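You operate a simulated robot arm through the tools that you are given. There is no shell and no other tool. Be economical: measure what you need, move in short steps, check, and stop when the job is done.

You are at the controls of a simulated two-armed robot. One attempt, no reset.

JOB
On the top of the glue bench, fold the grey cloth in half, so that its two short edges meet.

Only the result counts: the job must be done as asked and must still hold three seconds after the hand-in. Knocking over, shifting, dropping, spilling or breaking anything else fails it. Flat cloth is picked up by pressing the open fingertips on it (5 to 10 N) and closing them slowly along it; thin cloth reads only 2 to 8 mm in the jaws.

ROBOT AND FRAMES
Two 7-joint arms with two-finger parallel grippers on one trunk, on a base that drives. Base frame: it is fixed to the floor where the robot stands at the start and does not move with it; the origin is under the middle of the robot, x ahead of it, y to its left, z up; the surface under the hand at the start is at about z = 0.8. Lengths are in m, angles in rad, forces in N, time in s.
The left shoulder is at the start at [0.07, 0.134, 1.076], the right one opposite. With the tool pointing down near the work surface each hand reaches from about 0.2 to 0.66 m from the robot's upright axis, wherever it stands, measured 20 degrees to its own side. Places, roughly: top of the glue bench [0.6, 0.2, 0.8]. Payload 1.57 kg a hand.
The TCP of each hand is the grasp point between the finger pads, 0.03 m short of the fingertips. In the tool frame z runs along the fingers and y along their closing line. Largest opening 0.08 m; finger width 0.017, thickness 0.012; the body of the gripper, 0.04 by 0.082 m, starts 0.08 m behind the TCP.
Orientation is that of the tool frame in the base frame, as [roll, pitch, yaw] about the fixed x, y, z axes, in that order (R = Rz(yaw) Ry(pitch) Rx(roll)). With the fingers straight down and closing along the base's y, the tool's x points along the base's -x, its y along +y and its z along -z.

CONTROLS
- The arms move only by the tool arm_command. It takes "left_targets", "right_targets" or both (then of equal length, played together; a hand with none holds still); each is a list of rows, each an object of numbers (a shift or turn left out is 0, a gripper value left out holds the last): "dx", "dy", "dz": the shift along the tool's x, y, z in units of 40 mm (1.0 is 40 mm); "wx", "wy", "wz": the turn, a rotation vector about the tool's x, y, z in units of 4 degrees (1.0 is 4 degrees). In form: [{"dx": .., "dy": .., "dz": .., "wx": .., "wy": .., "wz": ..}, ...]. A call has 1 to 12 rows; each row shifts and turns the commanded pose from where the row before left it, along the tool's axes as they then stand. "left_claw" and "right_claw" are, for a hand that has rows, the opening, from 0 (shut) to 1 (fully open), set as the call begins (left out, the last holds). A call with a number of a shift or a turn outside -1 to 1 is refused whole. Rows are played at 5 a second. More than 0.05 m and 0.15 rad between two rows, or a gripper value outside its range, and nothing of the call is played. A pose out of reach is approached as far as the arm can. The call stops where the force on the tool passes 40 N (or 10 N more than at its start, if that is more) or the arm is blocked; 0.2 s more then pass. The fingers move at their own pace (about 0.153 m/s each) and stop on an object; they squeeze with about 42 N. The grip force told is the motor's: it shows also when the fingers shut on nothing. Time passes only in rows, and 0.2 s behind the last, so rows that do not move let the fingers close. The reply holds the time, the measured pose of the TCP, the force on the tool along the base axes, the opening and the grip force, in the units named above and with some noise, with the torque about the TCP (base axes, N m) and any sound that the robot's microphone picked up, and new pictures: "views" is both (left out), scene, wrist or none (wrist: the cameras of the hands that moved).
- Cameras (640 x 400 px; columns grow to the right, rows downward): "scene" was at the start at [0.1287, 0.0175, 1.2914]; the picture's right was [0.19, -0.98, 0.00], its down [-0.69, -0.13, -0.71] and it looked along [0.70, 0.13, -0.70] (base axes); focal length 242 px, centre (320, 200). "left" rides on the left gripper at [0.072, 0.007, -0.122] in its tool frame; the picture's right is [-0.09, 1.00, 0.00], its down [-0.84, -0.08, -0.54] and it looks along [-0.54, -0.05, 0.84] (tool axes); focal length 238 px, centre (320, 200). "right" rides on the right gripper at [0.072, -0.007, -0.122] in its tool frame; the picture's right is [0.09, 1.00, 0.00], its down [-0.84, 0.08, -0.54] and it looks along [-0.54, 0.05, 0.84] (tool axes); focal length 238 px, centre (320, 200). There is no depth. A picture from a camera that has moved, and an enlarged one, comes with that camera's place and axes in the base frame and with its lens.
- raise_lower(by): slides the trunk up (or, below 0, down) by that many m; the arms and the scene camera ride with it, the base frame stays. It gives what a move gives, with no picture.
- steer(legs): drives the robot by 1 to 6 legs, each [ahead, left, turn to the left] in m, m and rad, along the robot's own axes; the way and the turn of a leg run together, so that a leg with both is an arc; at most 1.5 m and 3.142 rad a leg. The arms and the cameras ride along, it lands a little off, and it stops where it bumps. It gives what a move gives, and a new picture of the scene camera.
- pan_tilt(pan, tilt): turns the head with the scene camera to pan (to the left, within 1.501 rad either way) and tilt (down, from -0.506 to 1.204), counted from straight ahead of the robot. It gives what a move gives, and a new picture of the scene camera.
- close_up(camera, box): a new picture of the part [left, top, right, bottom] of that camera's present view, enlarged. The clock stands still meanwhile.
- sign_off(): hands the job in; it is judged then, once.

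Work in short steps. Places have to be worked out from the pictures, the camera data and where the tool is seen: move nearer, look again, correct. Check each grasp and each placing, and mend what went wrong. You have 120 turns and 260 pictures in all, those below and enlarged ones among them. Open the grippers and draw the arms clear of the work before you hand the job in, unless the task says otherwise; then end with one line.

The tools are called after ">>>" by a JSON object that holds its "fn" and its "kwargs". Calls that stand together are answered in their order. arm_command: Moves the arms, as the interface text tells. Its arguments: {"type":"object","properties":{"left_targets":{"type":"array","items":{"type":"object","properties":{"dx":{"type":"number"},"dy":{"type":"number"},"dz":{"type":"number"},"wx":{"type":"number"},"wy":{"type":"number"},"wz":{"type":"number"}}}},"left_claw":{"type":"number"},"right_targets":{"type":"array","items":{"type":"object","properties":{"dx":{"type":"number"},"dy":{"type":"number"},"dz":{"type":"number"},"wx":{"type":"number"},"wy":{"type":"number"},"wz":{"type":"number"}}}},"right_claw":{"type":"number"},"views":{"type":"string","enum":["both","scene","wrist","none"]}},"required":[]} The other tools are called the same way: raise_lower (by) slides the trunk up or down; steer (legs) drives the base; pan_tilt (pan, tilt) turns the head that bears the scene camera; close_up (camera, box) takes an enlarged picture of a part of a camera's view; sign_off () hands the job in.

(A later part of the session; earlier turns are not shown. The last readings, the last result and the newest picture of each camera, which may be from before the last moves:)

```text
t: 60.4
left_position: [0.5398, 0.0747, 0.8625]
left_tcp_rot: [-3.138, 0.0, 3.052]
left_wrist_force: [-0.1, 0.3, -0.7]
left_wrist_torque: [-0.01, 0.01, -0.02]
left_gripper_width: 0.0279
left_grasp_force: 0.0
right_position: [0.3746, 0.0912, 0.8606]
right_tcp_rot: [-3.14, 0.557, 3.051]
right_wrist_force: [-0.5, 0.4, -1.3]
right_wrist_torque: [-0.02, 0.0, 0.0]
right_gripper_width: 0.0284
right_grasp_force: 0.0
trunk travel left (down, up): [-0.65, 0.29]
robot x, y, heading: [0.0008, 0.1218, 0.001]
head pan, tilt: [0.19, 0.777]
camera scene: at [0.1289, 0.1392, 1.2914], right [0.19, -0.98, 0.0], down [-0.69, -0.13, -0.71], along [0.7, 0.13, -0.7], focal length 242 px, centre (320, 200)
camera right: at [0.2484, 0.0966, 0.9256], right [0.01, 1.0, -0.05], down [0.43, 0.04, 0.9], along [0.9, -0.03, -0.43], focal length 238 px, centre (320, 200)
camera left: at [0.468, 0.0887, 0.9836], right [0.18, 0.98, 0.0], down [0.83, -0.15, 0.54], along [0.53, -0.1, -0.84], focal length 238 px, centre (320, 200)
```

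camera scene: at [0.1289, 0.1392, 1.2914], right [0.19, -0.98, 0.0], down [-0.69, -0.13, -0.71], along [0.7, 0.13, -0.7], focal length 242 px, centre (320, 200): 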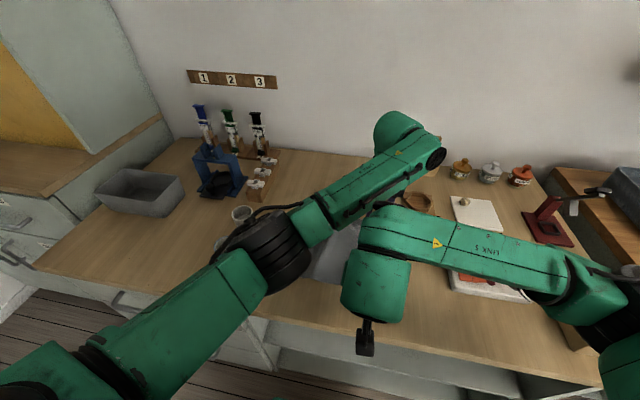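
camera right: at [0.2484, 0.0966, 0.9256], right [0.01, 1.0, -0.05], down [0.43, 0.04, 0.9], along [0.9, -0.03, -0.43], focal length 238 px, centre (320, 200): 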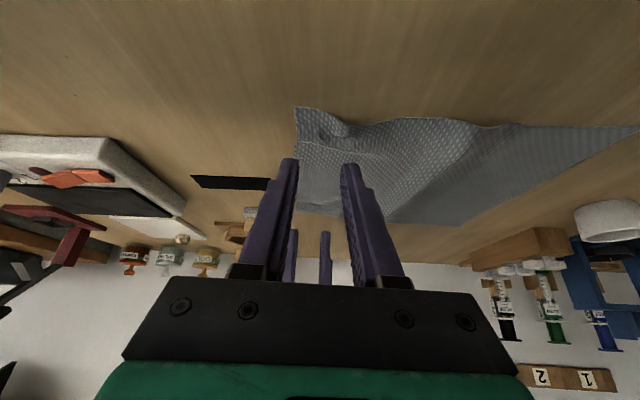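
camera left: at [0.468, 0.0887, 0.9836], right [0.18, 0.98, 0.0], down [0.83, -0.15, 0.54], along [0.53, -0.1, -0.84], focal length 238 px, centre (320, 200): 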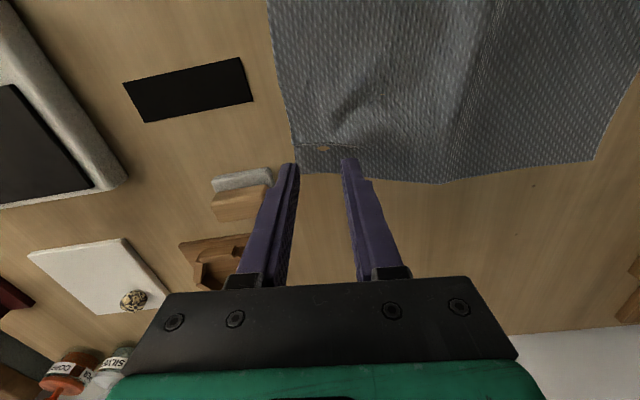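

Positions check out (FR ≈(.556,.055), NR ≈(.367,.073)). Descend to just above the table.

>>> {"fn": "arm_command", "kwargs": {"left_targets": [{"dz": 0.35}, {"dz": 0.35}, {}], "right_targets": [{"dx": 0.172, "dz": 0.276}, {"dx": 0.172, "dz": 0.276}, {}], "views": "wrist"}}

```text
t: 61.2
left_position: [0.5383, 0.0742, 0.8322]
left_tcp_rot: [-3.138, 0.001, 3.05]
left_wrist_force: [-0.6, 0.0, -0.3]
left_wrist_torque: [0.02, 0.0, 0.0]
left_gripper_width: 0.0282
left_grasp_force: 0.0
right_position: [0.3743, 0.0907, 0.8344]
right_tcp_rot: [-3.141, 0.557, 3.049]
right_wrist_force: [0.1, -0.1, -0.2]
right_wrist_torque: [-0.01, -0.01, -0.03]
right_gripper_width: 0.028
right_grasp_force: 0.1
trunk travel left (down, up): [-0.65, 0.29]
robot x, y, heading: [0.0006, 0.1209, 0.001]
head pan, tilt: [0.19, 0.777]
camera right: at [0.2488, 0.0955, 0.8987], right [0.01, 1.0, -0.05], down [0.43, 0.04, 0.9], along [0.9, -0.03, -0.43], focal length 238 px, centre (320, 200)
camera left: at [0.4663, 0.0881, 0.9544], right [0.18, 0.98, 0.0], down [0.83, -0.15, 0.54], along [0.53, -0.1, -0.84], focal length 238 px, centre (320, 200)
```

right: 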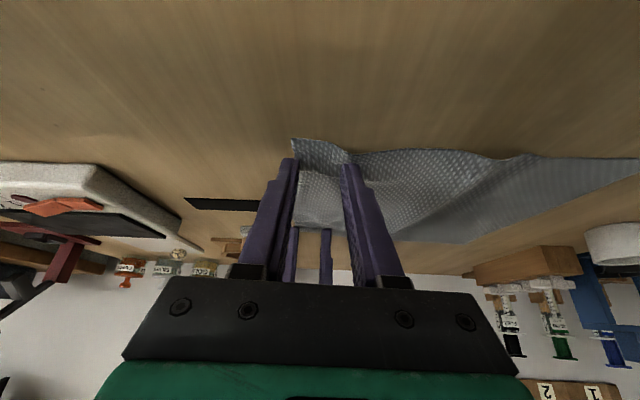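
left: 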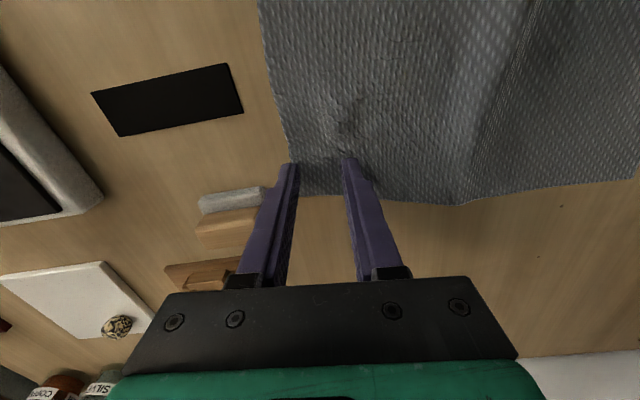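

Both are straddling the edge strip as intended. Press down.

>>> {"fn": "arm_command", "kwargs": {"left_targets": [{"dz": 0.04}, {}], "right_targets": [{"dx": 0.046, "dz": 0.074}, {}], "views": "none"}}

```text
t: 61.8
left_position: [0.5384, 0.0757, 0.8317]
left_tcp_rot: [-3.137, 0.0, 3.052]
left_wrist_force: [-0.3, -0.6, -0.1]
left_wrist_torque: [-0.02, 0.0, 0.02]
left_gripper_width: 0.0281
left_grasp_force: 0.1
right_position: [0.3749, 0.0911, 0.8316]
right_tcp_rot: [3.141, 0.558, 3.052]
right_wrist_force: [-0.6, -0.5, 2.4]
right_wrist_torque: [-0.03, 0.0, 0.02]
right_gripper_width: 0.0281
right_grasp_force: 0.0
trunk travel left (down, up): [-0.65, 0.29]
robot x, y, heading: [-0.0009, 0.1195, -0.0]
head pan, tilt: [0.19, 0.777]
```

>>> {"fn": "arm_command", "kwargs": {"left_targets": [{"dz": 0.04}, {}], "right_targets": [{"dx": 0.009, "dz": 0.015}, {}], "views": "none"}}

```text
t: 62.4
left_position: [0.5361, 0.0752, 0.8309]
left_tcp_rot: [-3.138, 0.003, 3.051]
left_wrist_force: [2.4, -0.3, 8.6]
left_wrist_torque: [0.01, -0.06, 0.0]
left_gripper_width: 0.028
left_grasp_force: 0.0
right_position: [0.3738, 0.0905, 0.8309]
right_tcp_rot: [3.14, 0.56, 3.049]
right_wrist_force: [1.3, -0.3, 7.0]
right_wrist_torque: [-0.01, -0.08, -0.04]
right_gripper_width: 0.0278
right_grasp_force: 0.0
trunk travel left (down, up): [-0.65, 0.29]
robot x, y, heading: [-0.0007, 0.121, 0.002]
head pan, tilt: [0.19, 0.777]
```

Contact is 8.6 N and 7 N. Close slowly.

>>> {"fn": "arm_command", "kwargs": {"left_targets": [{"dz": 0.006}, {}], "right_targets": [{"dx": 0.004, "dz": 0.006}, {}], "left_claw": 0.28, "right_claw": 0.28, "views": "none"}}

>>> {"fn": "arm_command", "kwargs": {"left_targets": [{}, {}], "right_targets": [{}, {}], "left_claw": 0.2, "right_claw": 0.2, "views": "wrist"}}

```text
t: 63.0
left_position: [0.536, 0.0761, 0.8299]
left_tcp_rot: [-3.137, 0.003, 3.049]
left_wrist_force: [2.2, 0.5, 9.4]
left_wrist_torque: [-0.02, -0.04, 0.0]
left_gripper_width: 0.021
left_grasp_force: 0.0
right_position: [0.373, 0.0896, 0.8303]
right_tcp_rot: [3.141, 0.56, 3.049]
right_wrist_force: [2.0, 0.1, 11.4]
right_wrist_torque: [-0.04, -0.18, 0.0]
right_gripper_width: 0.0209
right_grasp_force: 0.0
trunk travel left (down, up): [-0.65, 0.29]
robot x, y, heading: [-0.0005, 0.1244, 0.002]
head pan, tilt: [0.19, 0.777]
```

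```text
t: 63.6
left_position: [0.5362, 0.0751, 0.8301]
left_tcp_rot: [-3.138, 0.001, 3.051]
left_wrist_force: [-0.1, 0.4, 8.8]
left_wrist_torque: [0.01, 0.01, -0.04]
left_gripper_width: 0.0146
left_grasp_force: 0.2
right_position: [0.3736, 0.0905, 0.831]
right_tcp_rot: [3.141, 0.559, 3.05]
right_wrist_force: [1.4, -0.4, 14.6]
right_wrist_torque: [0.0, -0.19, 0.01]
right_gripper_width: 0.0136
right_grasp_force: 0.1
trunk travel left (down, up): [-0.65, 0.29]
robot x, y, heading: [0.0008, 0.1241, 0.003]
head pan, tilt: [0.19, 0.777]
camera right: at [0.2467, 0.0961, 0.8951], right [0.01, 1.0, -0.05], down [0.43, 0.04, 0.9], along [0.9, -0.03, -0.43], focal length 238 px, centre (320, 200)
camera left: at [0.4639, 0.089, 0.9527], right [0.18, 0.98, 0.0], down [0.83, -0.15, 0.54], along [0.53, -0.1, -0.84], focal length 238 px, centre (320, 200)
```

right: 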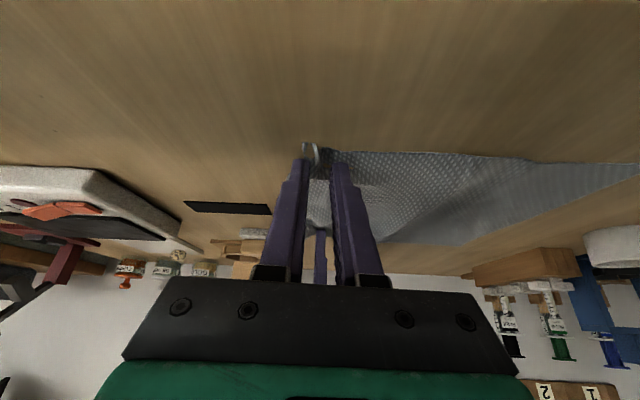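
left: 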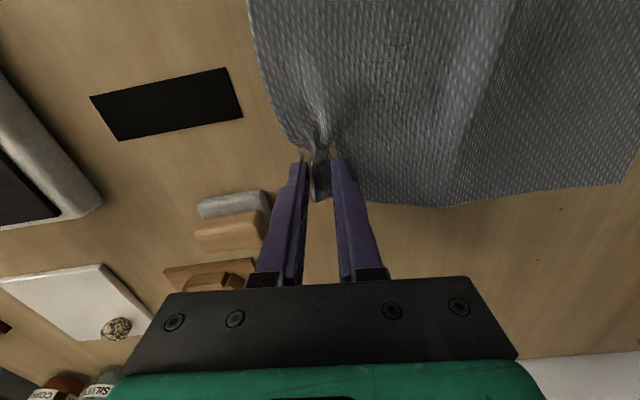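

Ridges are forming in both jaws; finish closing.

>>> {"fn": "arm_command", "kwargs": {"left_targets": [{}, {}], "right_targets": [{}, {}], "left_claw": 0.1, "right_claw": 0.1, "views": "none"}}

>>> {"fn": "arm_command", "kwargs": {"left_targets": [{}, {}], "right_targets": [{}, {}], "left_claw": 0, "right_claw": 0, "views": "wrist"}}

```text
t: 64.2
left_position: [0.5355, 0.0758, 0.8317]
left_tcp_rot: [-3.139, 0.002, 3.051]
left_wrist_force: [-0.4, -0.2, 7.2]
left_wrist_torque: [-0.01, 0.02, 0.01]
left_gripper_width: 0.0078
left_grasp_force: 0.1
right_position: [0.3717, 0.09, 0.8318]
right_tcp_rot: [3.141, 0.561, 3.051]
right_wrist_force: [-0.1, 0.8, 16.6]
right_wrist_torque: [-0.02, -0.16, 0.0]
right_gripper_width: 0.0065
right_grasp_force: 0.0
trunk travel left (down, up): [-0.65, 0.29]
robot x, y, heading: [-0.0007, 0.1193, 0.004]
head pan, tilt: [0.19, 0.777]
```

```text
t: 64.8
left_position: [0.5353, 0.0759, 0.8325]
left_tcp_rot: [-3.138, 0.003, 3.051]
left_wrist_force: [-0.2, -0.5, 6.0]
left_wrist_torque: [-0.01, 0.01, -0.05]
left_gripper_width: 0.0016
left_grasp_force: 23.7
right_position: [0.3721, 0.0915, 0.8302]
right_tcp_rot: [-3.141, 0.56, 3.05]
right_wrist_force: [0.6, 2.0, 17.0]
right_wrist_torque: [-0.02, -0.17, -0.01]
right_gripper_width: 0.0018
right_grasp_force: 23.6
trunk travel left (down, up): [-0.65, 0.29]
robot x, y, heading: [-0.0003, 0.124, -0.002]
head pan, tilt: [0.19, 0.777]
camera right: at [0.2465, 0.0963, 0.8951], right [0.01, 1.0, -0.05], down [0.43, 0.04, 0.9], along [0.9, -0.03, -0.43], focal length 238 px, centre (320, 200)
camera left: at [0.4637, 0.0892, 0.9527], right [0.18, 0.98, 0.0], down [0.83, -0.15, 0.54], along [0.53, -0.1, -0.84], focal length 238 px, centre (320, 200)
```

right: 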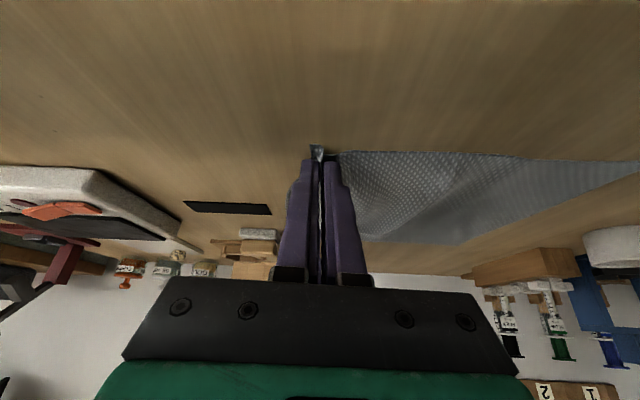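
left: 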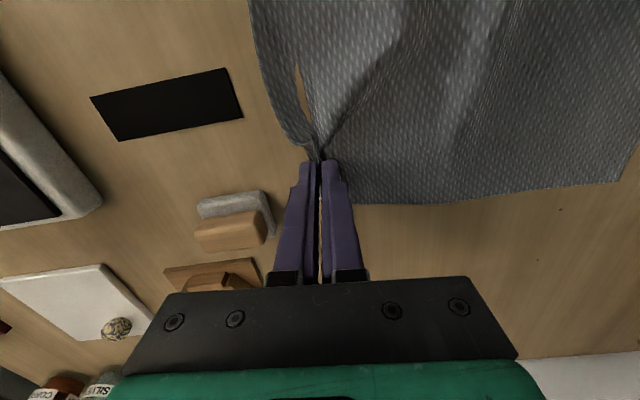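

Both edges are pinched cleanly in the jaws (1.6/1.8 mm, 24 N). Carry the edge up and over along a lower arc (first half).

>>> {"fn": "arm_command", "kwargs": {"left_targets": [{"dx": -0.041, "dy": 0.054, "dz": -0.55}, {"dx": -0.027, "dy": 0.203, "dz": -0.55}, {"dx": -0.011, "dy": 0.378, "dz": -0.45}, {"dx": 0, "dy": 0.502, "dz": -0.3}, {"dx": 0.009, "dy": 0.602, "dz": -0.175}, {"dx": 0.014, "dy": 0.652, "dz": -0.05}], "right_targets": [{"dx": -0.309, "dy": 0.052, "dz": -0.455}, {"dx": -0.298, "dy": 0.201, "dz": -0.462}, {"dx": -0.231, "dy": 0.376, "dz": -0.386}, {"dx": -0.142, "dy": 0.5, "dz": -0.265}, {"dx": -0.068, "dy": 0.6, "dz": -0.164}, {"dx": 0.003, "dy": 0.65, "dz": -0.061}], "views": "both"}}

```text
t: 66.2
left_position: [0.5487, 0.1708, 0.9129]
left_tcp_rot: [-3.136, -0.001, 3.051]
left_wrist_force: [-0.8, 0.5, -0.2]
left_wrist_torque: [-0.02, -0.03, -0.01]
left_gripper_width: 0.0019
left_grasp_force: 24.3
right_position: [0.3787, 0.1886, 0.9118]
right_tcp_rot: [-3.138, 0.556, 3.052]
right_wrist_force: [-0.2, 0.1, 0.6]
right_wrist_torque: [-0.03, 0.0, -0.01]
right_gripper_width: 0.0019
right_grasp_force: 23.7
trunk travel left (down, up): [-0.65, 0.29]
robot x, y, heading: [-0.0011, 0.1199, -0.001]
head pan, tilt: [0.19, 0.777]
camera scene: at [0.1287, 0.1406, 1.2913], right [0.19, -0.98, 0.0], down [-0.69, -0.13, -0.71], along [0.7, 0.13, -0.7], focal length 242 px, centre (320, 200)
camera right: at [0.2535, 0.1939, 0.9768], right [0.01, 1.0, -0.05], down [0.43, 0.04, 0.9], along [0.9, -0.03, -0.43], focal length 238 px, centre (320, 200)
camera left: at [0.4769, 0.1857, 1.0341], right [0.18, 0.98, -0.01], down [0.83, -0.15, 0.54], along [0.53, -0.1, -0.84], focal length 238 px, centre (320, 200)
```

scene: 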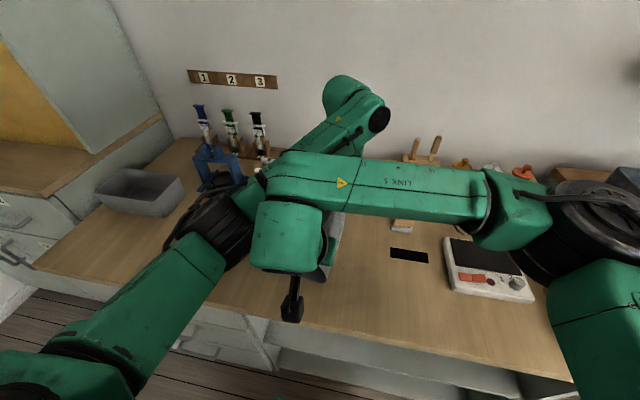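
right: 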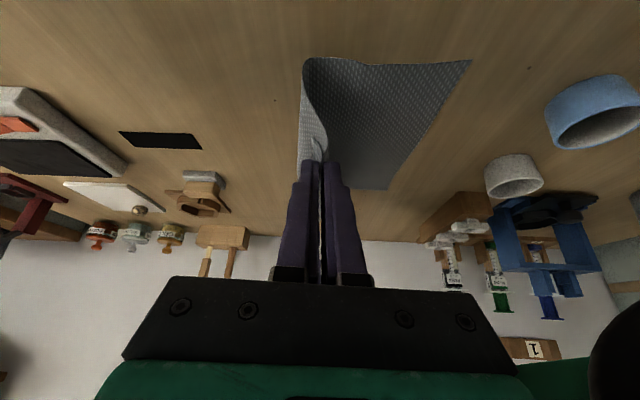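
left: 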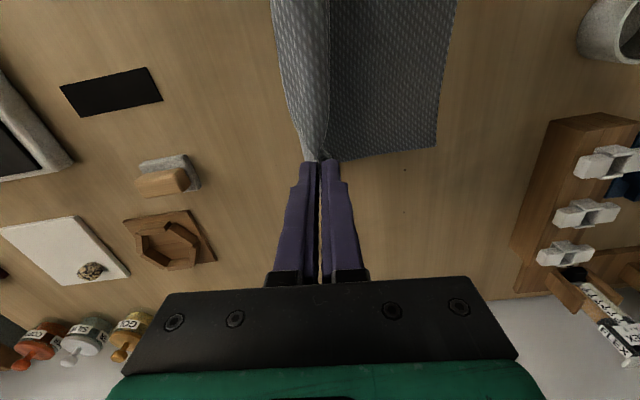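

Clean fold so far; the bottom left edge is at FL(.582,.285), NL(.370,.297). Continue over and down (four rows), aiming at that edge.

>>> {"fn": "arm_command", "kwargs": {"left_targets": [{"dx": 0.013, "dy": 0.601, "dz": 0.075}, {"dx": 0.011, "dy": 0.576, "dz": 0.2}, {"dx": 0.009, "dy": 0.551, "dz": 0.3}, {"dx": 0, "dy": 0.452, "dz": 0.4}], "right_targets": [{"dx": 0.101, "dy": 0.571, "dz": 0.025}, {"dx": 0.166, "dy": 0.546, "dz": 0.132}, {"dx": 0.215, "dy": 0.496, "dz": 0.219}, {"dx": 0.26, "dy": 0.397, "dz": 0.309}], "views": "both"}}

```text
t: 67.2
left_position: [0.5559, 0.2602, 0.8739]
left_tcp_rot: [-3.138, 0.0, 3.056]
left_wrist_force: [-1.1, 0.5, 0.0]
left_wrist_torque: [0.04, 0.04, 0.0]
left_gripper_width: 0.0017
left_grasp_force: 23.7
right_position: [0.3783, 0.2661, 0.8727]
right_tcp_rot: [-3.135, 0.557, 3.051]
right_wrist_force: [-0.7, -32.9, 2.3]
right_wrist_torque: [3.43, -0.05, 1.98]
right_gripper_width: 0.0018
right_grasp_force: 23.8
trunk travel left (down, up): [-0.65, 0.29]
robot x, y, heading: [0.0005, 0.1219, -0.002]
head pan, tilt: [0.19, 0.777]
camera scene: at [0.1291, 0.1401, 1.2914], right [0.19, -0.98, 0.0], down [-0.69, -0.13, -0.71], along [0.7, 0.13, -0.7], focal length 242 px, centre (320, 200)
camera right: at [0.2528, 0.2729, 0.9371], right [0.02, 1.0, -0.05], down [0.43, 0.04, 0.9], along [0.9, -0.04, -0.43], focal length 238 px, centre (320, 200)
camera left: at [0.4842, 0.2734, 0.9952], right [0.18, 0.98, 0.0], down [0.83, -0.15, 0.54], along [0.53, -0.1, -0.84], focal length 238 px, centre (320, 200)
```

scene: 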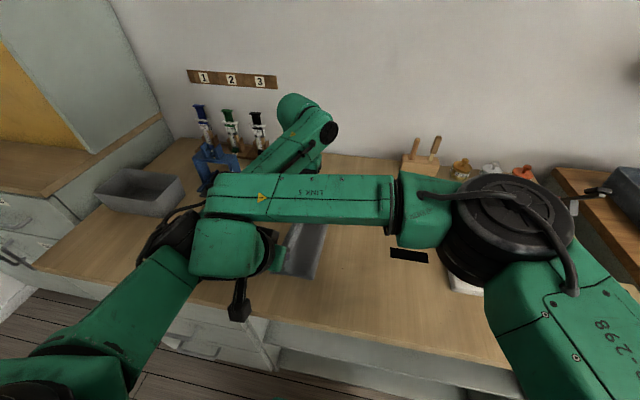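
right: 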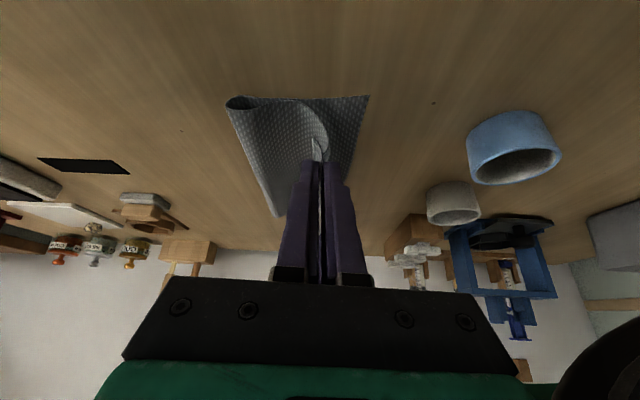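
left: 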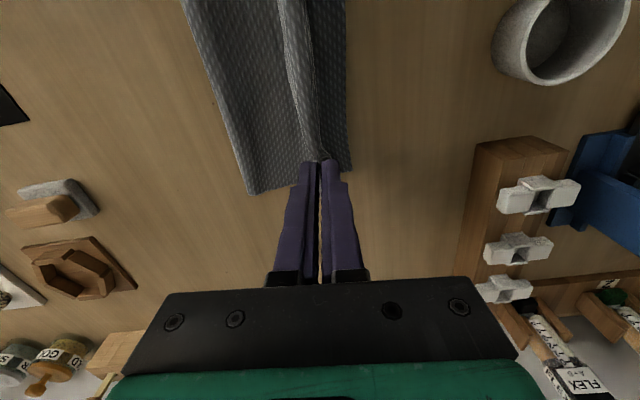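

The right wrist is now touching the left forearm (−33 N). I'll back both hands off 10 mm, then let the base drive left carry both hands over the remaining ~30 mm without changing their relation.

>>> {"fn": "arm_command", "kwargs": {"left_targets": [{"dy": -0.25}, {}], "right_targets": [{"dy": -0.25}, {}], "views": "none"}}

>>> {"fn": "steer", "kwargs": {"legs": [[0, 0.03, 0]]}}

```text
t: 67.8
left_position: [0.5546, 0.2476, 0.8732]
left_tcp_rot: [-3.136, 0.0, 3.052]
left_wrist_force: [-1.9, -0.2, -0.4]
left_wrist_torque: [-0.02, 0.04, 0.03]
left_gripper_width: 0.0019
left_grasp_force: 23.7
right_position: [0.3758, 0.257, 0.8725]
right_tcp_rot: [-3.141, 0.557, 3.052]
right_wrist_force: [12.0, -12.3, -11.2]
right_wrist_torque: [0.72, 0.41, 0.2]
right_gripper_width: 0.0019
right_grasp_force: 23.8
trunk travel left (down, up): [-0.65, 0.29]
robot x, y, heading: [0.0014, 0.1202, -0.0]
head pan, tilt: [0.19, 0.777]
```

```text
t: 68.6
left_position: [0.554, 0.2744, 0.8729]
left_tcp_rot: [-3.137, 0.0, 3.05]
left_wrist_force: [-2.7, 0.2, 0.7]
left_wrist_torque: [0.01, 0.02, -0.01]
left_gripper_width: 0.0018
left_grasp_force: 23.5
right_position: [0.3756, 0.2835, 0.873]
right_tcp_rot: [-3.141, 0.553, 3.051]
right_wrist_force: [8.0, -17.6, -11.1]
right_wrist_torque: [1.34, 0.02, 0.74]
right_gripper_width: 0.0017
right_grasp_force: 23.5
trunk travel left (down, up): [-0.65, 0.29]
robot x, y, heading: [0.0017, 0.1504, 0.0]
head pan, tilt: [0.19, 0.777]
camera scene: at [0.1287, 0.1654, 1.2914], right [0.19, -0.98, 0.0], down [-0.69, -0.13, -0.71], along [0.7, 0.13, -0.7], focal length 242 px, centre (320, 200)
```

scene: 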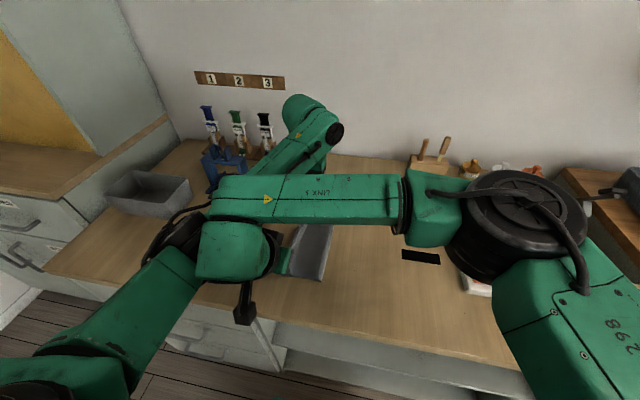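

Nearly there (y .274/.284). Nudge the left hand 4 mm on to ease the contact, and lower both ~30 mm.

>>> {"fn": "arm_command", "kwargs": {"left_targets": [{"dy": 0.1, "dz": 0.1}, {"dz": 0.2}, {"dz": 0.2}, {"dz": 0.2}, {}], "right_targets": [{"dx": 0.053, "dz": 0.085}, {"dx": 0.106, "dz": 0.169}, {"dx": 0.106, "dz": 0.169}, {"dx": 0.106, "dz": 0.169}, {}], "views": "wrist"}}

```text
t: 69.8
left_position: [0.5556, 0.2812, 0.8467]
left_tcp_rot: [-3.137, 0.002, 3.053]
left_wrist_force: [-2.0, 0.2, -0.2]
left_wrist_torque: [0.01, 0.01, 0.02]
left_gripper_width: 0.0018
left_grasp_force: 23.8
right_position: [0.3752, 0.2869, 0.8448]
right_tcp_rot: [-3.139, 0.553, 3.05]
right_wrist_force: [3.4, -0.1, 0.3]
right_wrist_torque: [0.02, -0.05, 0.0]
right_gripper_width: 0.0017
right_grasp_force: 23.2
trunk travel left (down, up): [-0.65, 0.29]
robot x, y, heading: [0.0001, 0.1474, 0.002]
head pan, tilt: [0.19, 0.777]
camera right: at [0.25, 0.2921, 0.9097], right [0.01, 1.0, -0.05], down [0.43, 0.04, 0.9], along [0.9, -0.03, -0.43], focal length 238 px, centre (320, 200)
camera left: at [0.4838, 0.294, 0.9682], right [0.18, 0.98, 0.0], down [0.83, -0.15, 0.54], along [0.53, -0.1, -0.84], focal length 238 px, centre (320, 200)
```

right: 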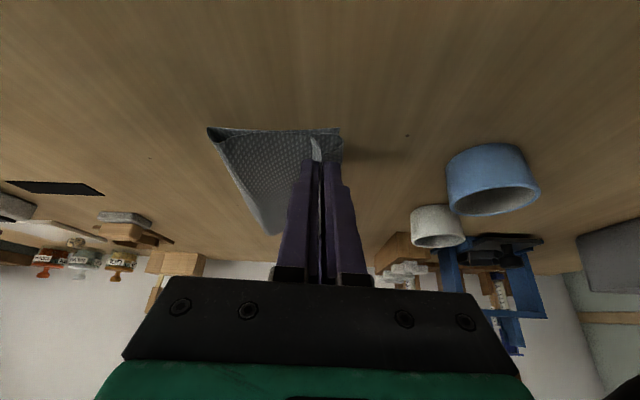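
left: 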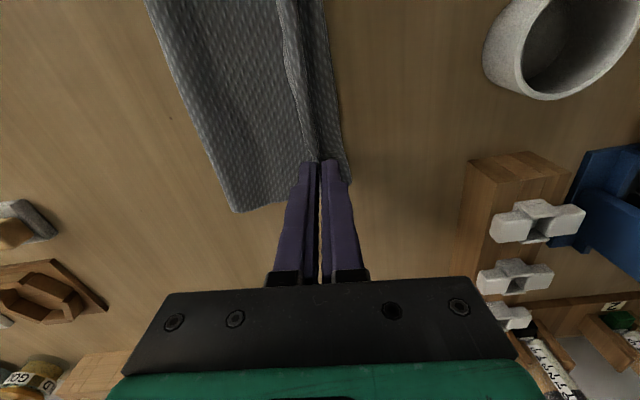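

Both held edges lie just inside the bottom left edge. Lower to the table and open the jaws there.

>>> {"fn": "arm_command", "kwargs": {"left_targets": [{"dz": 0.15}, {"dz": 0.15}, {}], "right_targets": [{"dx": 0.08, "dz": 0.127}, {"dx": 0.08, "dz": 0.127}, {}], "views": "none"}}

>>> {"fn": "arm_command", "kwargs": {"left_targets": [{}, {}], "right_targets": [{}, {}], "left_claw": 0.35, "right_claw": 0.35, "views": "wrist"}}

```text
t: 70.3
left_position: [0.5548, 0.2838, 0.836]
left_tcp_rot: [3.139, -0.002, 3.053]
left_wrist_force: [-1.4, -0.1, 0.0]
left_wrist_torque: [0.01, 0.07, -0.01]
left_gripper_width: 0.0019
left_grasp_force: 23.3
right_position: [0.3767, 0.286, 0.8359]
right_tcp_rot: [-3.14, 0.557, 3.047]
right_wrist_force: [1.3, -4.1, -0.6]
right_wrist_torque: [0.52, -0.11, 0.33]
right_gripper_width: 0.0018
right_grasp_force: 23.5
trunk travel left (down, up): [-0.65, 0.29]
robot x, y, heading: [-0.0009, 0.1499, -0.003]
head pan, tilt: [0.19, 0.777]
stopped in row 2 (right hand): the force on the tool passed its limit at 47 N (the readings are from after the stop); the commanded pose is now the measured one
```

```text
t: 70.9
left_position: [0.5557, 0.2832, 0.836]
left_tcp_rot: [-3.14, -0.002, 3.054]
left_wrist_force: [-0.1, -0.3, -0.2]
left_wrist_torque: [0.0, -0.01, 0.0]
left_gripper_width: 0.0279
left_grasp_force: 0.1
right_position: [0.3762, 0.2868, 0.8375]
right_tcp_rot: [-3.141, 0.557, 3.048]
right_wrist_force: [2.9, -7.6, 0.6]
right_wrist_torque: [1.0, 0.35, 0.53]
right_gripper_width: 0.0284
right_grasp_force: 0.0
trunk travel left (down, up): [-0.65, 0.29]
robot x, y, heading: [0.0019, 0.1519, -0.002]
head pan, tilt: [0.19, 0.777]
camera right: at [0.2505, 0.2915, 0.9017], right [0.02, 1.0, -0.05], down [0.43, 0.04, 0.9], along [0.9, -0.04, -0.43], focal length 238 px, centre (320, 200)
camera left: at [0.4839, 0.2957, 0.958], right [0.18, 0.98, 0.0], down [0.83, -0.15, 0.54], along [0.53, -0.1, -0.84], focal length 238 px, centre (320, 200)
```

right: 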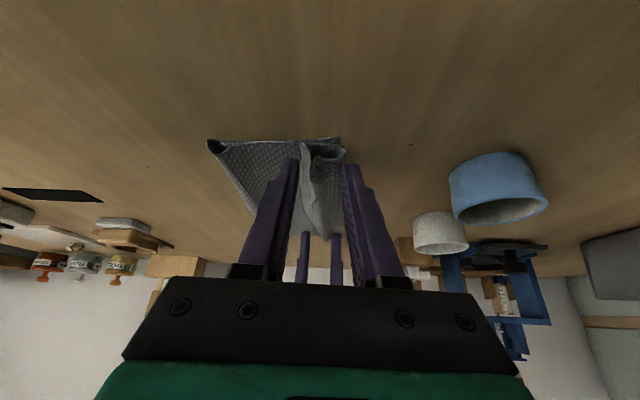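
left: 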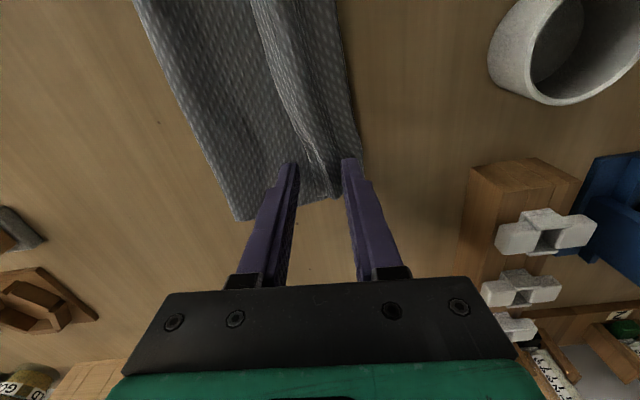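

The jaws are open; the edge strip (~2.5 cm) is curled back on top. Lift both hands straight up and inspect.

>>> {"fn": "arm_command", "kwargs": {"left_targets": [{"dz": -0.4}, {"dz": -0.8}, {"dz": -0.8}, {"dz": -0.8, "dy": 0.3}, {"dz": -0.5, "dy": 0.6}], "right_targets": [{"dx": -0.21, "dz": -0.34}, {"dx": -0.42, "dz": -0.67}, {"dx": -0.42, "dy": -0.3, "dz": -0.67}, {"dx": -0.42, "dy": -0.8, "dz": -0.67}, {"dy": -1}], "views": "both"}}

```text
t: 71.4
left_position: [0.5551, 0.2848, 0.8502]
left_tcp_rot: [-3.142, -0.002, 3.057]
left_wrist_force: [-0.4, -0.1, -0.4]
left_wrist_torque: [0.02, -0.01, -0.01]
left_gripper_width: 0.0279
left_grasp_force: 0.1
right_position: [0.3754, 0.2814, 0.8479]
right_tcp_rot: [-3.127, 0.559, 3.048]
right_wrist_force: [-1.0, -2.6, 1.6]
right_wrist_torque: [0.41, -0.04, 0.22]
right_gripper_width: 0.0278
right_grasp_force: 0.1
trunk travel left (down, up): [-0.65, 0.29]
robot x, y, heading: [-0.0, 0.1508, -0.001]
head pan, tilt: [0.19, 0.777]
stopped in row 2 (right hand): the force on the tool passed its limit at 48 N (the readings are from after the stop); the commanded pose is now the measured one
camera scene: at [0.1284, 0.1673, 1.2914], right [0.19, -0.98, 0.0], down [-0.69, -0.13, -0.71], along [0.7, 0.13, -0.7], focal length 242 px, centre (320, 200)
camera right: at [0.251, 0.2888, 0.9126], right [0.02, 1.0, -0.06], down [0.43, 0.05, 0.9], along [0.9, -0.04, -0.43], focal length 238 px, centre (320, 200)
camera left: at [0.4839, 0.2968, 0.9722], right [0.18, 0.98, 0.0], down [0.83, -0.15, 0.54], along [0.53, -0.1, -0.84], focal length 238 px, centre (320, 200)
```

scene: 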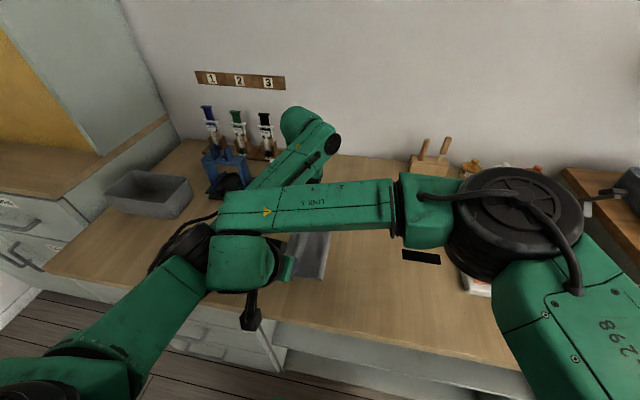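
right: 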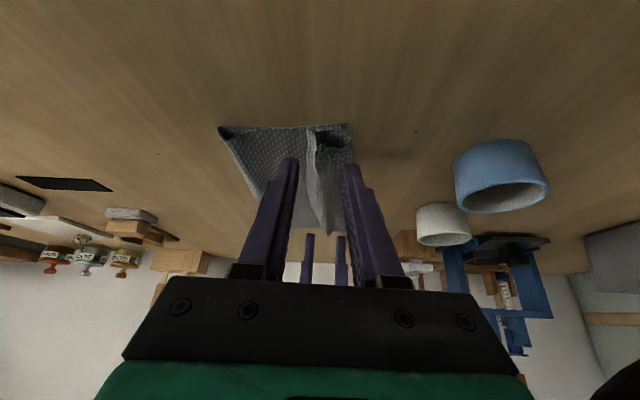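
left: 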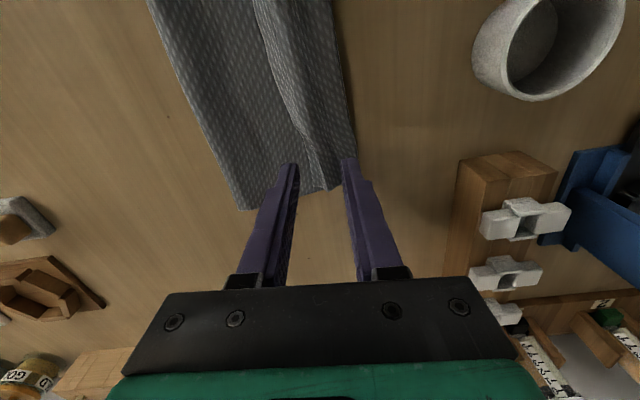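

The arms still touch; lift the left hand first, alone.

>>> {"fn": "arm_command", "kwargs": {"left_targets": [{"dz": -0.8, "dy": 0.1}, {"dz": -0.8, "dy": 0.2}, {"dz": -0.8, "dy": 0.3}, {"dz": -0.6, "dy": 0.3}], "views": "none"}}

>>> {"fn": "arm_command", "kwargs": {"right_targets": [{"dx": -0.32, "dz": -0.51}, {"dx": -0.42, "dz": -0.67}, {"dx": -0.42, "dy": -0.2, "dz": -0.67}, {"dx": -0.2, "dy": -0.9, "dz": -0.33}, {"dy": -1}, {"dy": -1}], "views": "both"}}

```text
t: 72.4
left_position: [0.5584, 0.3212, 0.9708]
left_tcp_rot: [-3.141, -0.002, 3.058]
left_wrist_force: [-0.2, 0.4, 0.2]
left_wrist_torque: [0.03, 0.0, 0.01]
left_gripper_width: 0.0282
left_grasp_force: 0.1
right_position: [0.3759, 0.2828, 0.8489]
right_tcp_rot: [-3.129, 0.56, 3.049]
right_wrist_force: [-0.6, 0.0, 0.0]
right_wrist_torque: [0.03, -0.01, 0.03]
right_gripper_width: 0.028
right_grasp_force: 0.0
trunk travel left (down, up): [-0.65, 0.29]
robot x, y, heading: [-0.0001, 0.1533, -0.005]
head pan, tilt: [0.19, 0.777]
```

```text
t: 73.8
left_position: [0.5598, 0.3195, 0.9707]
left_tcp_rot: [3.14, 0.001, 3.056]
left_wrist_force: [0.1, -0.1, 1.0]
left_wrist_torque: [0.02, 0.0, 0.02]
left_gripper_width: 0.0277
left_grasp_force: 0.1
right_position: [0.3636, 0.158, 0.9521]
right_tcp_rot: [-3.13, 0.559, 3.048]
right_wrist_force: [0.3, 0.5, 0.8]
right_wrist_torque: [0.02, 0.03, -0.01]
right_gripper_width: 0.0281
right_grasp_force: 0.0
trunk travel left (down, up): [-0.65, 0.29]
robot x, y, heading: [-0.0004, 0.1514, -0.001]
head pan, tilt: [0.19, 0.777]
camera scene: at [0.1285, 0.1655, 1.2915], right [0.19, -0.98, 0.0], down [-0.69, -0.13, -0.71], along [0.7, 0.14, -0.7], focal length 242 px, centre (320, 200)
camera right: at [0.2384, 0.1641, 1.0165], right [0.02, 1.0, -0.06], down [0.43, 0.04, 0.9], along [0.9, -0.04, -0.43], focal length 238 px, centre (320, 200)
```

scene: 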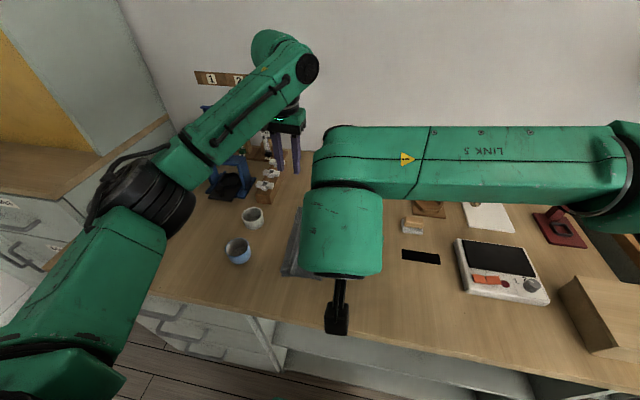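
right: 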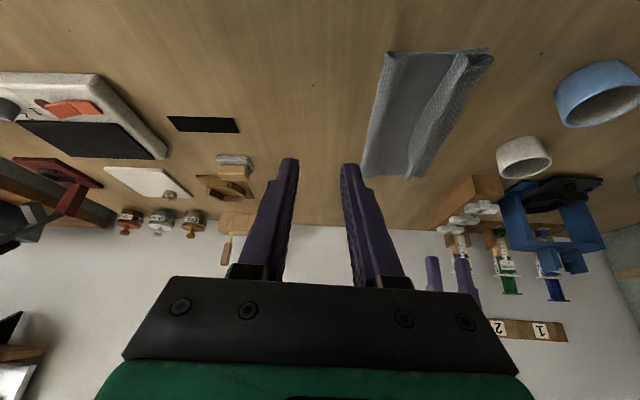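

Move the right hand further aside for a clear look.

>>> {"fn": "arm_command", "kwargs": {"right_targets": [{"dy": -1}, {"dy": -1}, {"dy": -1}, {"dy": -1}, {"dy": -1}], "views": "none"}}

>>> {"fn": "close_up", "kwargs": {"camera": "scene", "box": [220, 180, 380, 300]}}

>>> {"fn": "close_up", "kwargs": {"camera": "left", "box": [0, 0, 640, 400]}}

```text
t: 75.0
left_position: [0.5573, 0.3185, 0.971]
left_tcp_rot: [3.139, 0.001, 3.057]
left_wrist_force: [-0.4, -0.6, 0.1]
left_wrist_torque: [-0.01, -0.03, -0.01]
left_gripper_width: 0.0279
left_grasp_force: 0.0
right_position: [0.3441, -0.0389, 0.955]
right_tcp_rot: [-3.129, 0.56, 3.05]
right_wrist_force: [-0.4, -0.6, -0.2]
right_wrist_torque: [0.0, -0.01, 0.04]
right_gripper_width: 0.0281
right_grasp_force: 0.0
trunk travel left (down, up): [-0.65, 0.29]
robot x, y, heading: [-0.0015, 0.1518, -0.002]
head pan, tilt: [0.19, 0.777]
```

```text
3.33 times, centred on (300, 240) of scene
camera zoom: at [0.127, 0.1661, 1.2916], right [0.19, -0.98, 0.0], down [-0.69, -0.13, -0.71], along [0.7, 0.13, -0.7], focal length 806 px, centre (387, 67)
```

zoom: 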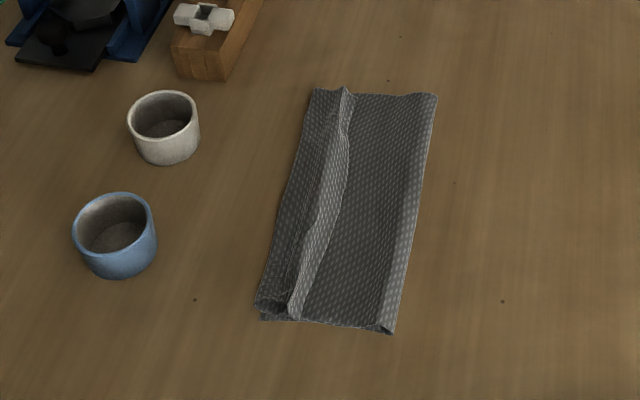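

```text
1.00 times, centred on (320, 200) of left (not enlarged: the box is as wide or as high as the picture)
camera zoom: at [0.4863, 0.3323, 1.0937], right [0.18, 0.98, 0.0], down [0.83, -0.15, 0.54], along [0.53, -0.09, -0.84], focal length 238 px, centre (320, 200)
```

zoom: 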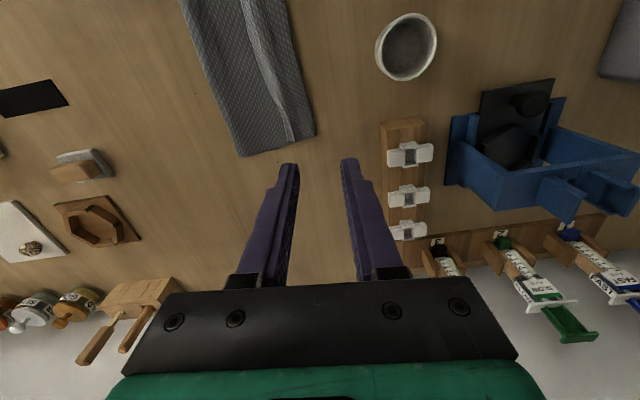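

Very clear view: good fold, but a ~2.5–3.5 cm edge strip is folded back on top (its free edge raised, at y≈.264–.284), and the crease at y≈.209 should end near .18. I'll pinch the raised strip edge at its middle with the left hand and flip it over.

>>> {"fn": "arm_command", "kwargs": {"left_targets": [{"dx": 0.576, "dy": -0.358, "dz": 0.444}, {"dx": 0.576, "dy": -0.358, "dz": 0.444}, {"dx": 0.576, "dy": -0.358, "dz": 0.444}, {"dx": 0.576, "dy": -0.358, "dz": 0.444}, {}], "left_claw": 0.45, "views": "both"}}

```text
t: 76.2
left_position: [0.4607, 0.2721, 0.9008]
left_tcp_rot: [-3.141, -0.002, 3.058]
left_wrist_force: [-0.9, 0.3, -0.3]
left_wrist_torque: [0.01, -0.02, -0.01]
left_gripper_width: 0.0358
left_grasp_force: 0.2
right_position: [0.3449, -0.0385, 0.9537]
right_tcp_rot: [-3.128, 0.557, 3.05]
right_wrist_force: [-0.2, 0.2, 0.6]
right_wrist_torque: [0.01, -0.03, 0.01]
right_gripper_width: 0.0277
right_grasp_force: 0.2
trunk travel left (down, up): [-0.65, 0.29]
robot x, y, heading: [0.0012, 0.1532, -0.0]
head pan, tilt: [0.19, 0.777]
camera scene: at [0.1292, 0.1676, 1.2914], right [0.19, -0.98, 0.0], down [-0.69, -0.13, -0.71], along [0.7, 0.13, -0.7], focal length 242 px, centre (320, 200)
camera left: at [0.3896, 0.2838, 1.0229], right [0.17, 0.98, 0.0], down [0.83, -0.15, 0.54], along [0.53, -0.1, -0.84], focal length 238 px, centre (320, 200)
```

scene: 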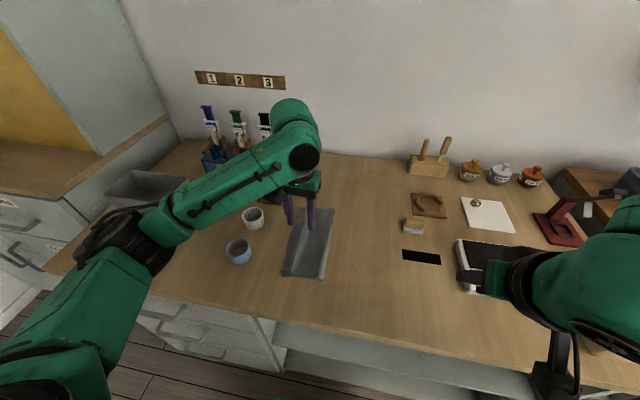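
left: 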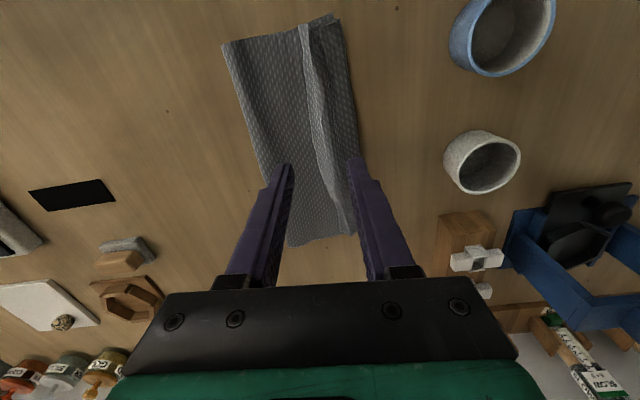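

The strip's free edge is at y≈.276 here, its loop at y≈.306. Shift 6 mm and descend so the jaws straddle that edge.

>>> {"fn": "arm_command", "kwargs": {"left_targets": [{"dy": 0.15, "dz": 0.5}, {"dz": 0.5}, {"dz": 0.4}, {}], "views": "wrist"}}

```text
t: 77.2
left_position: [0.4621, 0.2774, 0.8435]
left_tcp_rot: [3.139, -0.001, 3.057]
left_wrist_force: [-0.9, -1.3, 0.9]
left_wrist_torque: [0.02, 0.0, 0.0]
left_gripper_width: 0.0359
left_grasp_force: 0.1
right_position: [0.3451, -0.0378, 0.955]
right_tcp_rot: [-3.128, 0.559, 3.051]
right_wrist_force: [-0.5, 0.3, -0.2]
right_wrist_torque: [0.0, -0.06, -0.02]
right_gripper_width: 0.028
right_grasp_force: 0.1
trunk travel left (down, up): [-0.65, 0.29]
robot x, y, heading: [0.0013, 0.1513, -0.003]
head pan, tilt: [0.19, 0.777]
camera left: at [0.3907, 0.2895, 0.9646], right [0.18, 0.98, 0.0], down [0.83, -0.15, 0.54], along [0.53, -0.1, -0.84], focal length 238 px, centre (320, 200)
```

left: 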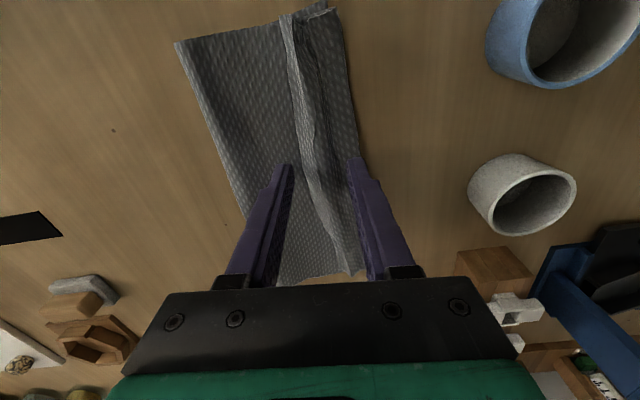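

Jaws straddle the strip edge. Lower 4 mm and close partway.

>>> {"fn": "arm_command", "kwargs": {"left_targets": [{"dz": 0.1}, {}], "views": "none"}}

>>> {"fn": "arm_command", "kwargs": {"left_targets": [{}, {}], "left_claw": 0.22, "views": "wrist"}}

```text
t: 77.8
left_position: [0.4626, 0.2752, 0.8387]
left_tcp_rot: [-3.142, -0.001, 3.059]
left_wrist_force: [-0.1, -0.2, 0.2]
left_wrist_torque: [-0.02, 0.0, 0.01]
left_gripper_width: 0.0361
left_grasp_force: 0.1
right_position: [0.3443, -0.0376, 0.9538]
right_tcp_rot: [-3.128, 0.559, 3.05]
right_wrist_force: [0.3, 0.6, -0.6]
right_wrist_torque: [0.0, 0.0, 0.03]
right_gripper_width: 0.0282
right_grasp_force: 0.0
trunk travel left (down, up): [-0.65, 0.29]
robot x, y, heading: [0.001, 0.1511, -0.002]
head pan, tilt: [0.19, 0.777]
```

```text
t: 78.4
left_position: [0.4624, 0.2765, 0.8394]
left_tcp_rot: [3.141, -0.002, 3.058]
left_wrist_force: [0.0, -0.5, 0.3]
left_wrist_torque: [-0.02, -0.03, 0.01]
left_gripper_width: 0.0176
left_grasp_force: 0.0
right_position: [0.3455, -0.0388, 0.9538]
right_tcp_rot: [-3.128, 0.559, 3.049]
right_wrist_force: [-0.2, 0.7, 0.6]
right_wrist_torque: [0.01, -0.04, -0.03]
right_gripper_width: 0.028
right_grasp_force: 0.1
trunk travel left (down, up): [-0.65, 0.29]
robot x, y, heading: [-0.0018, 0.1516, -0.005]
head pan, tilt: [0.19, 0.777]
camera left: at [0.3905, 0.2892, 0.9609], right [0.18, 0.98, 0.0], down [0.83, -0.15, 0.54], along [0.53, -0.1, -0.84], focal length 238 px, centre (320, 200)
```

left: 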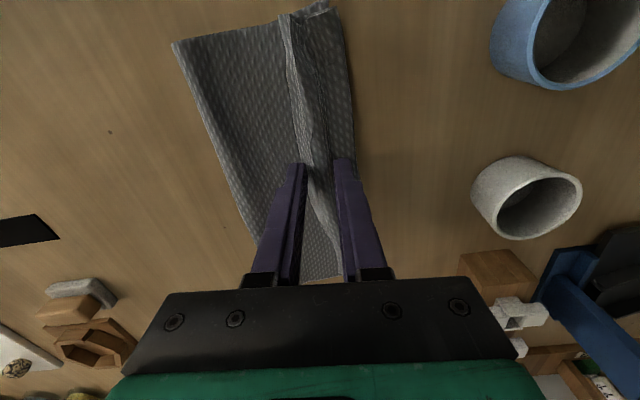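

Strip edge now sits against the inner finger, between the pads; close fully.

>>> {"fn": "arm_command", "kwargs": {"left_targets": [{}, {}, {}], "left_claw": 0, "views": "wrist"}}

>>> {"fn": "close_up", "kwargs": {"camera": "left", "box": [200, 60, 440, 210]}}

```text
t: 79.2
left_position: [0.4624, 0.2763, 0.839]
left_tcp_rot: [-3.14, -0.001, 3.058]
left_wrist_force: [-0.8, 0.1, 0.2]
left_wrist_torque: [0.01, 0.02, 0.01]
left_gripper_width: 0.0063
left_grasp_force: 26.0
right_position: [0.3453, -0.038, 0.9534]
right_tcp_rot: [-3.129, 0.558, 3.048]
right_wrist_force: [0.1, 0.3, -0.5]
right_wrist_torque: [0.0, 0.03, -0.02]
right_gripper_width: 0.0281
right_grasp_force: 0.1
trunk travel left (down, up): [-0.65, 0.29]
robot x, y, heading: [-0.0004, 0.1455, -0.007]
head pan, tilt: [0.19, 0.777]
camera left: at [0.3906, 0.2892, 0.9609], right [0.18, 0.98, 0.0], down [0.83, -0.15, 0.54], along [0.53, -0.1, -0.84], focal length 238 px, centre (320, 200)
```

left: 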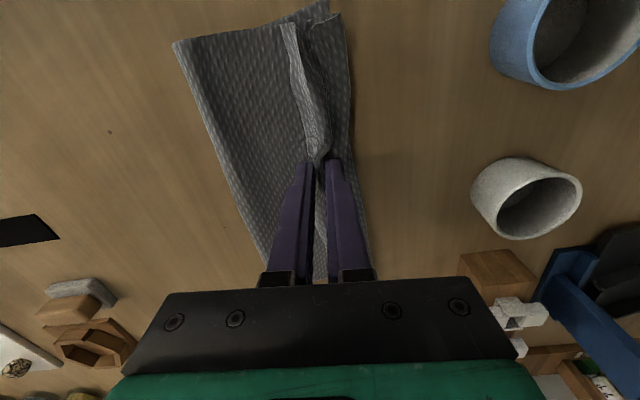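

```text
2.67 times, centred on (320, 135) of left
camera zoom: at [0.3906, 0.2892, 0.9609], right [0.18, 0.98, 0.0], down [0.83, -0.15, 0.54], along [0.53, -0.1, -0.84], focal length 636 px, centre (320, 373)
```

zoom: 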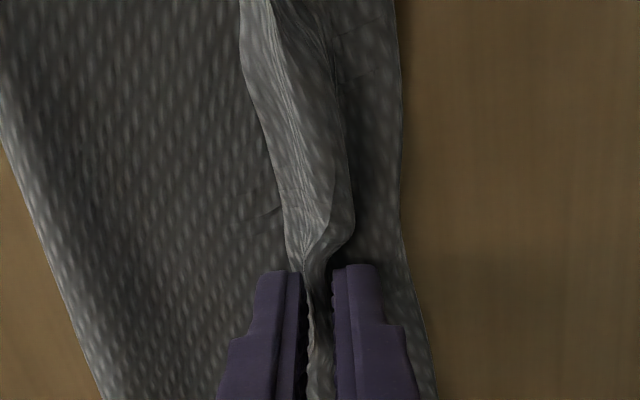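

The jaws took the whole folded strip (6.3 mm). I want only its free edge: open, lift, narrow the jaws, and regrasp just the edge.

>>> {"fn": "arm_command", "kwargs": {"left_targets": [{}, {}, {"dz": -0.6}, {"dz": -0.4}, {}], "left_claw": 0.45, "views": "none"}}

>>> {"fn": "arm_command", "kwargs": {"left_targets": [{}, {}], "left_claw": 0.2, "views": "wrist"}}

>>> {"fn": "close_up", "kwargs": {"camera": "left", "box": [200, 40, 440, 190]}}

```text
t: 80.4
left_position: [0.4636, 0.2773, 0.8793]
left_tcp_rot: [3.141, -0.002, 3.058]
left_wrist_force: [0.5, 0.1, 0.5]
left_wrist_torque: [-0.01, 0.02, 0.01]
left_gripper_width: 0.036
left_grasp_force: 0.1
right_position: [0.3448, -0.0383, 0.954]
right_tcp_rot: [-3.128, 0.559, 3.05]
right_wrist_force: [0.3, -0.2, 0.2]
right_wrist_torque: [-0.02, -0.01, 0.01]
right_gripper_width: 0.0281
right_grasp_force: 0.1
trunk travel left (down, up): [-0.65, 0.29]
robot x, y, heading: [-0.0011, 0.1536, -0.002]
head pan, tilt: [0.19, 0.777]
```

```text
t: 81.0
left_position: [0.4645, 0.2788, 0.8796]
left_tcp_rot: [-3.14, -0.001, 3.058]
left_wrist_force: [-0.4, 0.1, 0.6]
left_wrist_torque: [-0.02, 0.0, 0.01]
left_gripper_width: 0.016
left_grasp_force: 0.1
right_position: [0.3455, -0.0376, 0.9565]
right_tcp_rot: [-3.127, 0.56, 3.05]
right_wrist_force: [-0.1, 0.4, -0.3]
right_wrist_torque: [0.01, 0.01, 0.01]
right_gripper_width: 0.028
right_grasp_force: 0.1
trunk travel left (down, up): [-0.65, 0.29]
robot x, y, heading: [-0.0001, 0.151, 0.0]
head pan, tilt: [0.19, 0.777]
camera left: at [0.3921, 0.2907, 1.0008], right [0.18, 0.98, 0.0], down [0.83, -0.15, 0.54], along [0.53, -0.1, -0.84], focal length 238 px, centre (320, 200)
```

left: 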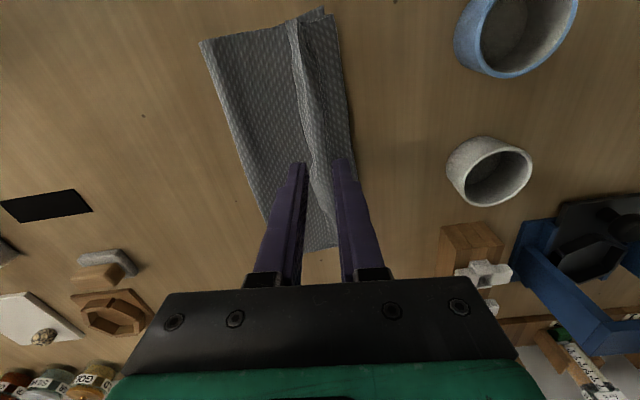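

```text
2.67 times, centred on (320, 115) of left
camera zoom: at [0.3921, 0.2907, 1.0008], right [0.18, 0.98, 0.0], down [0.83, -0.15, 0.54], along [0.53, -0.1, -0.84], focal length 636 px, centre (320, 427)
```

zoom: 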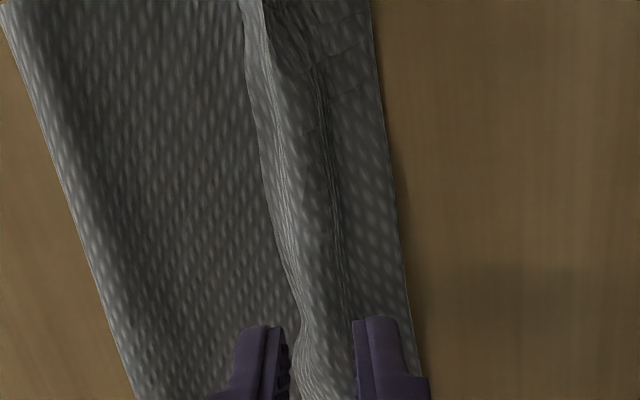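

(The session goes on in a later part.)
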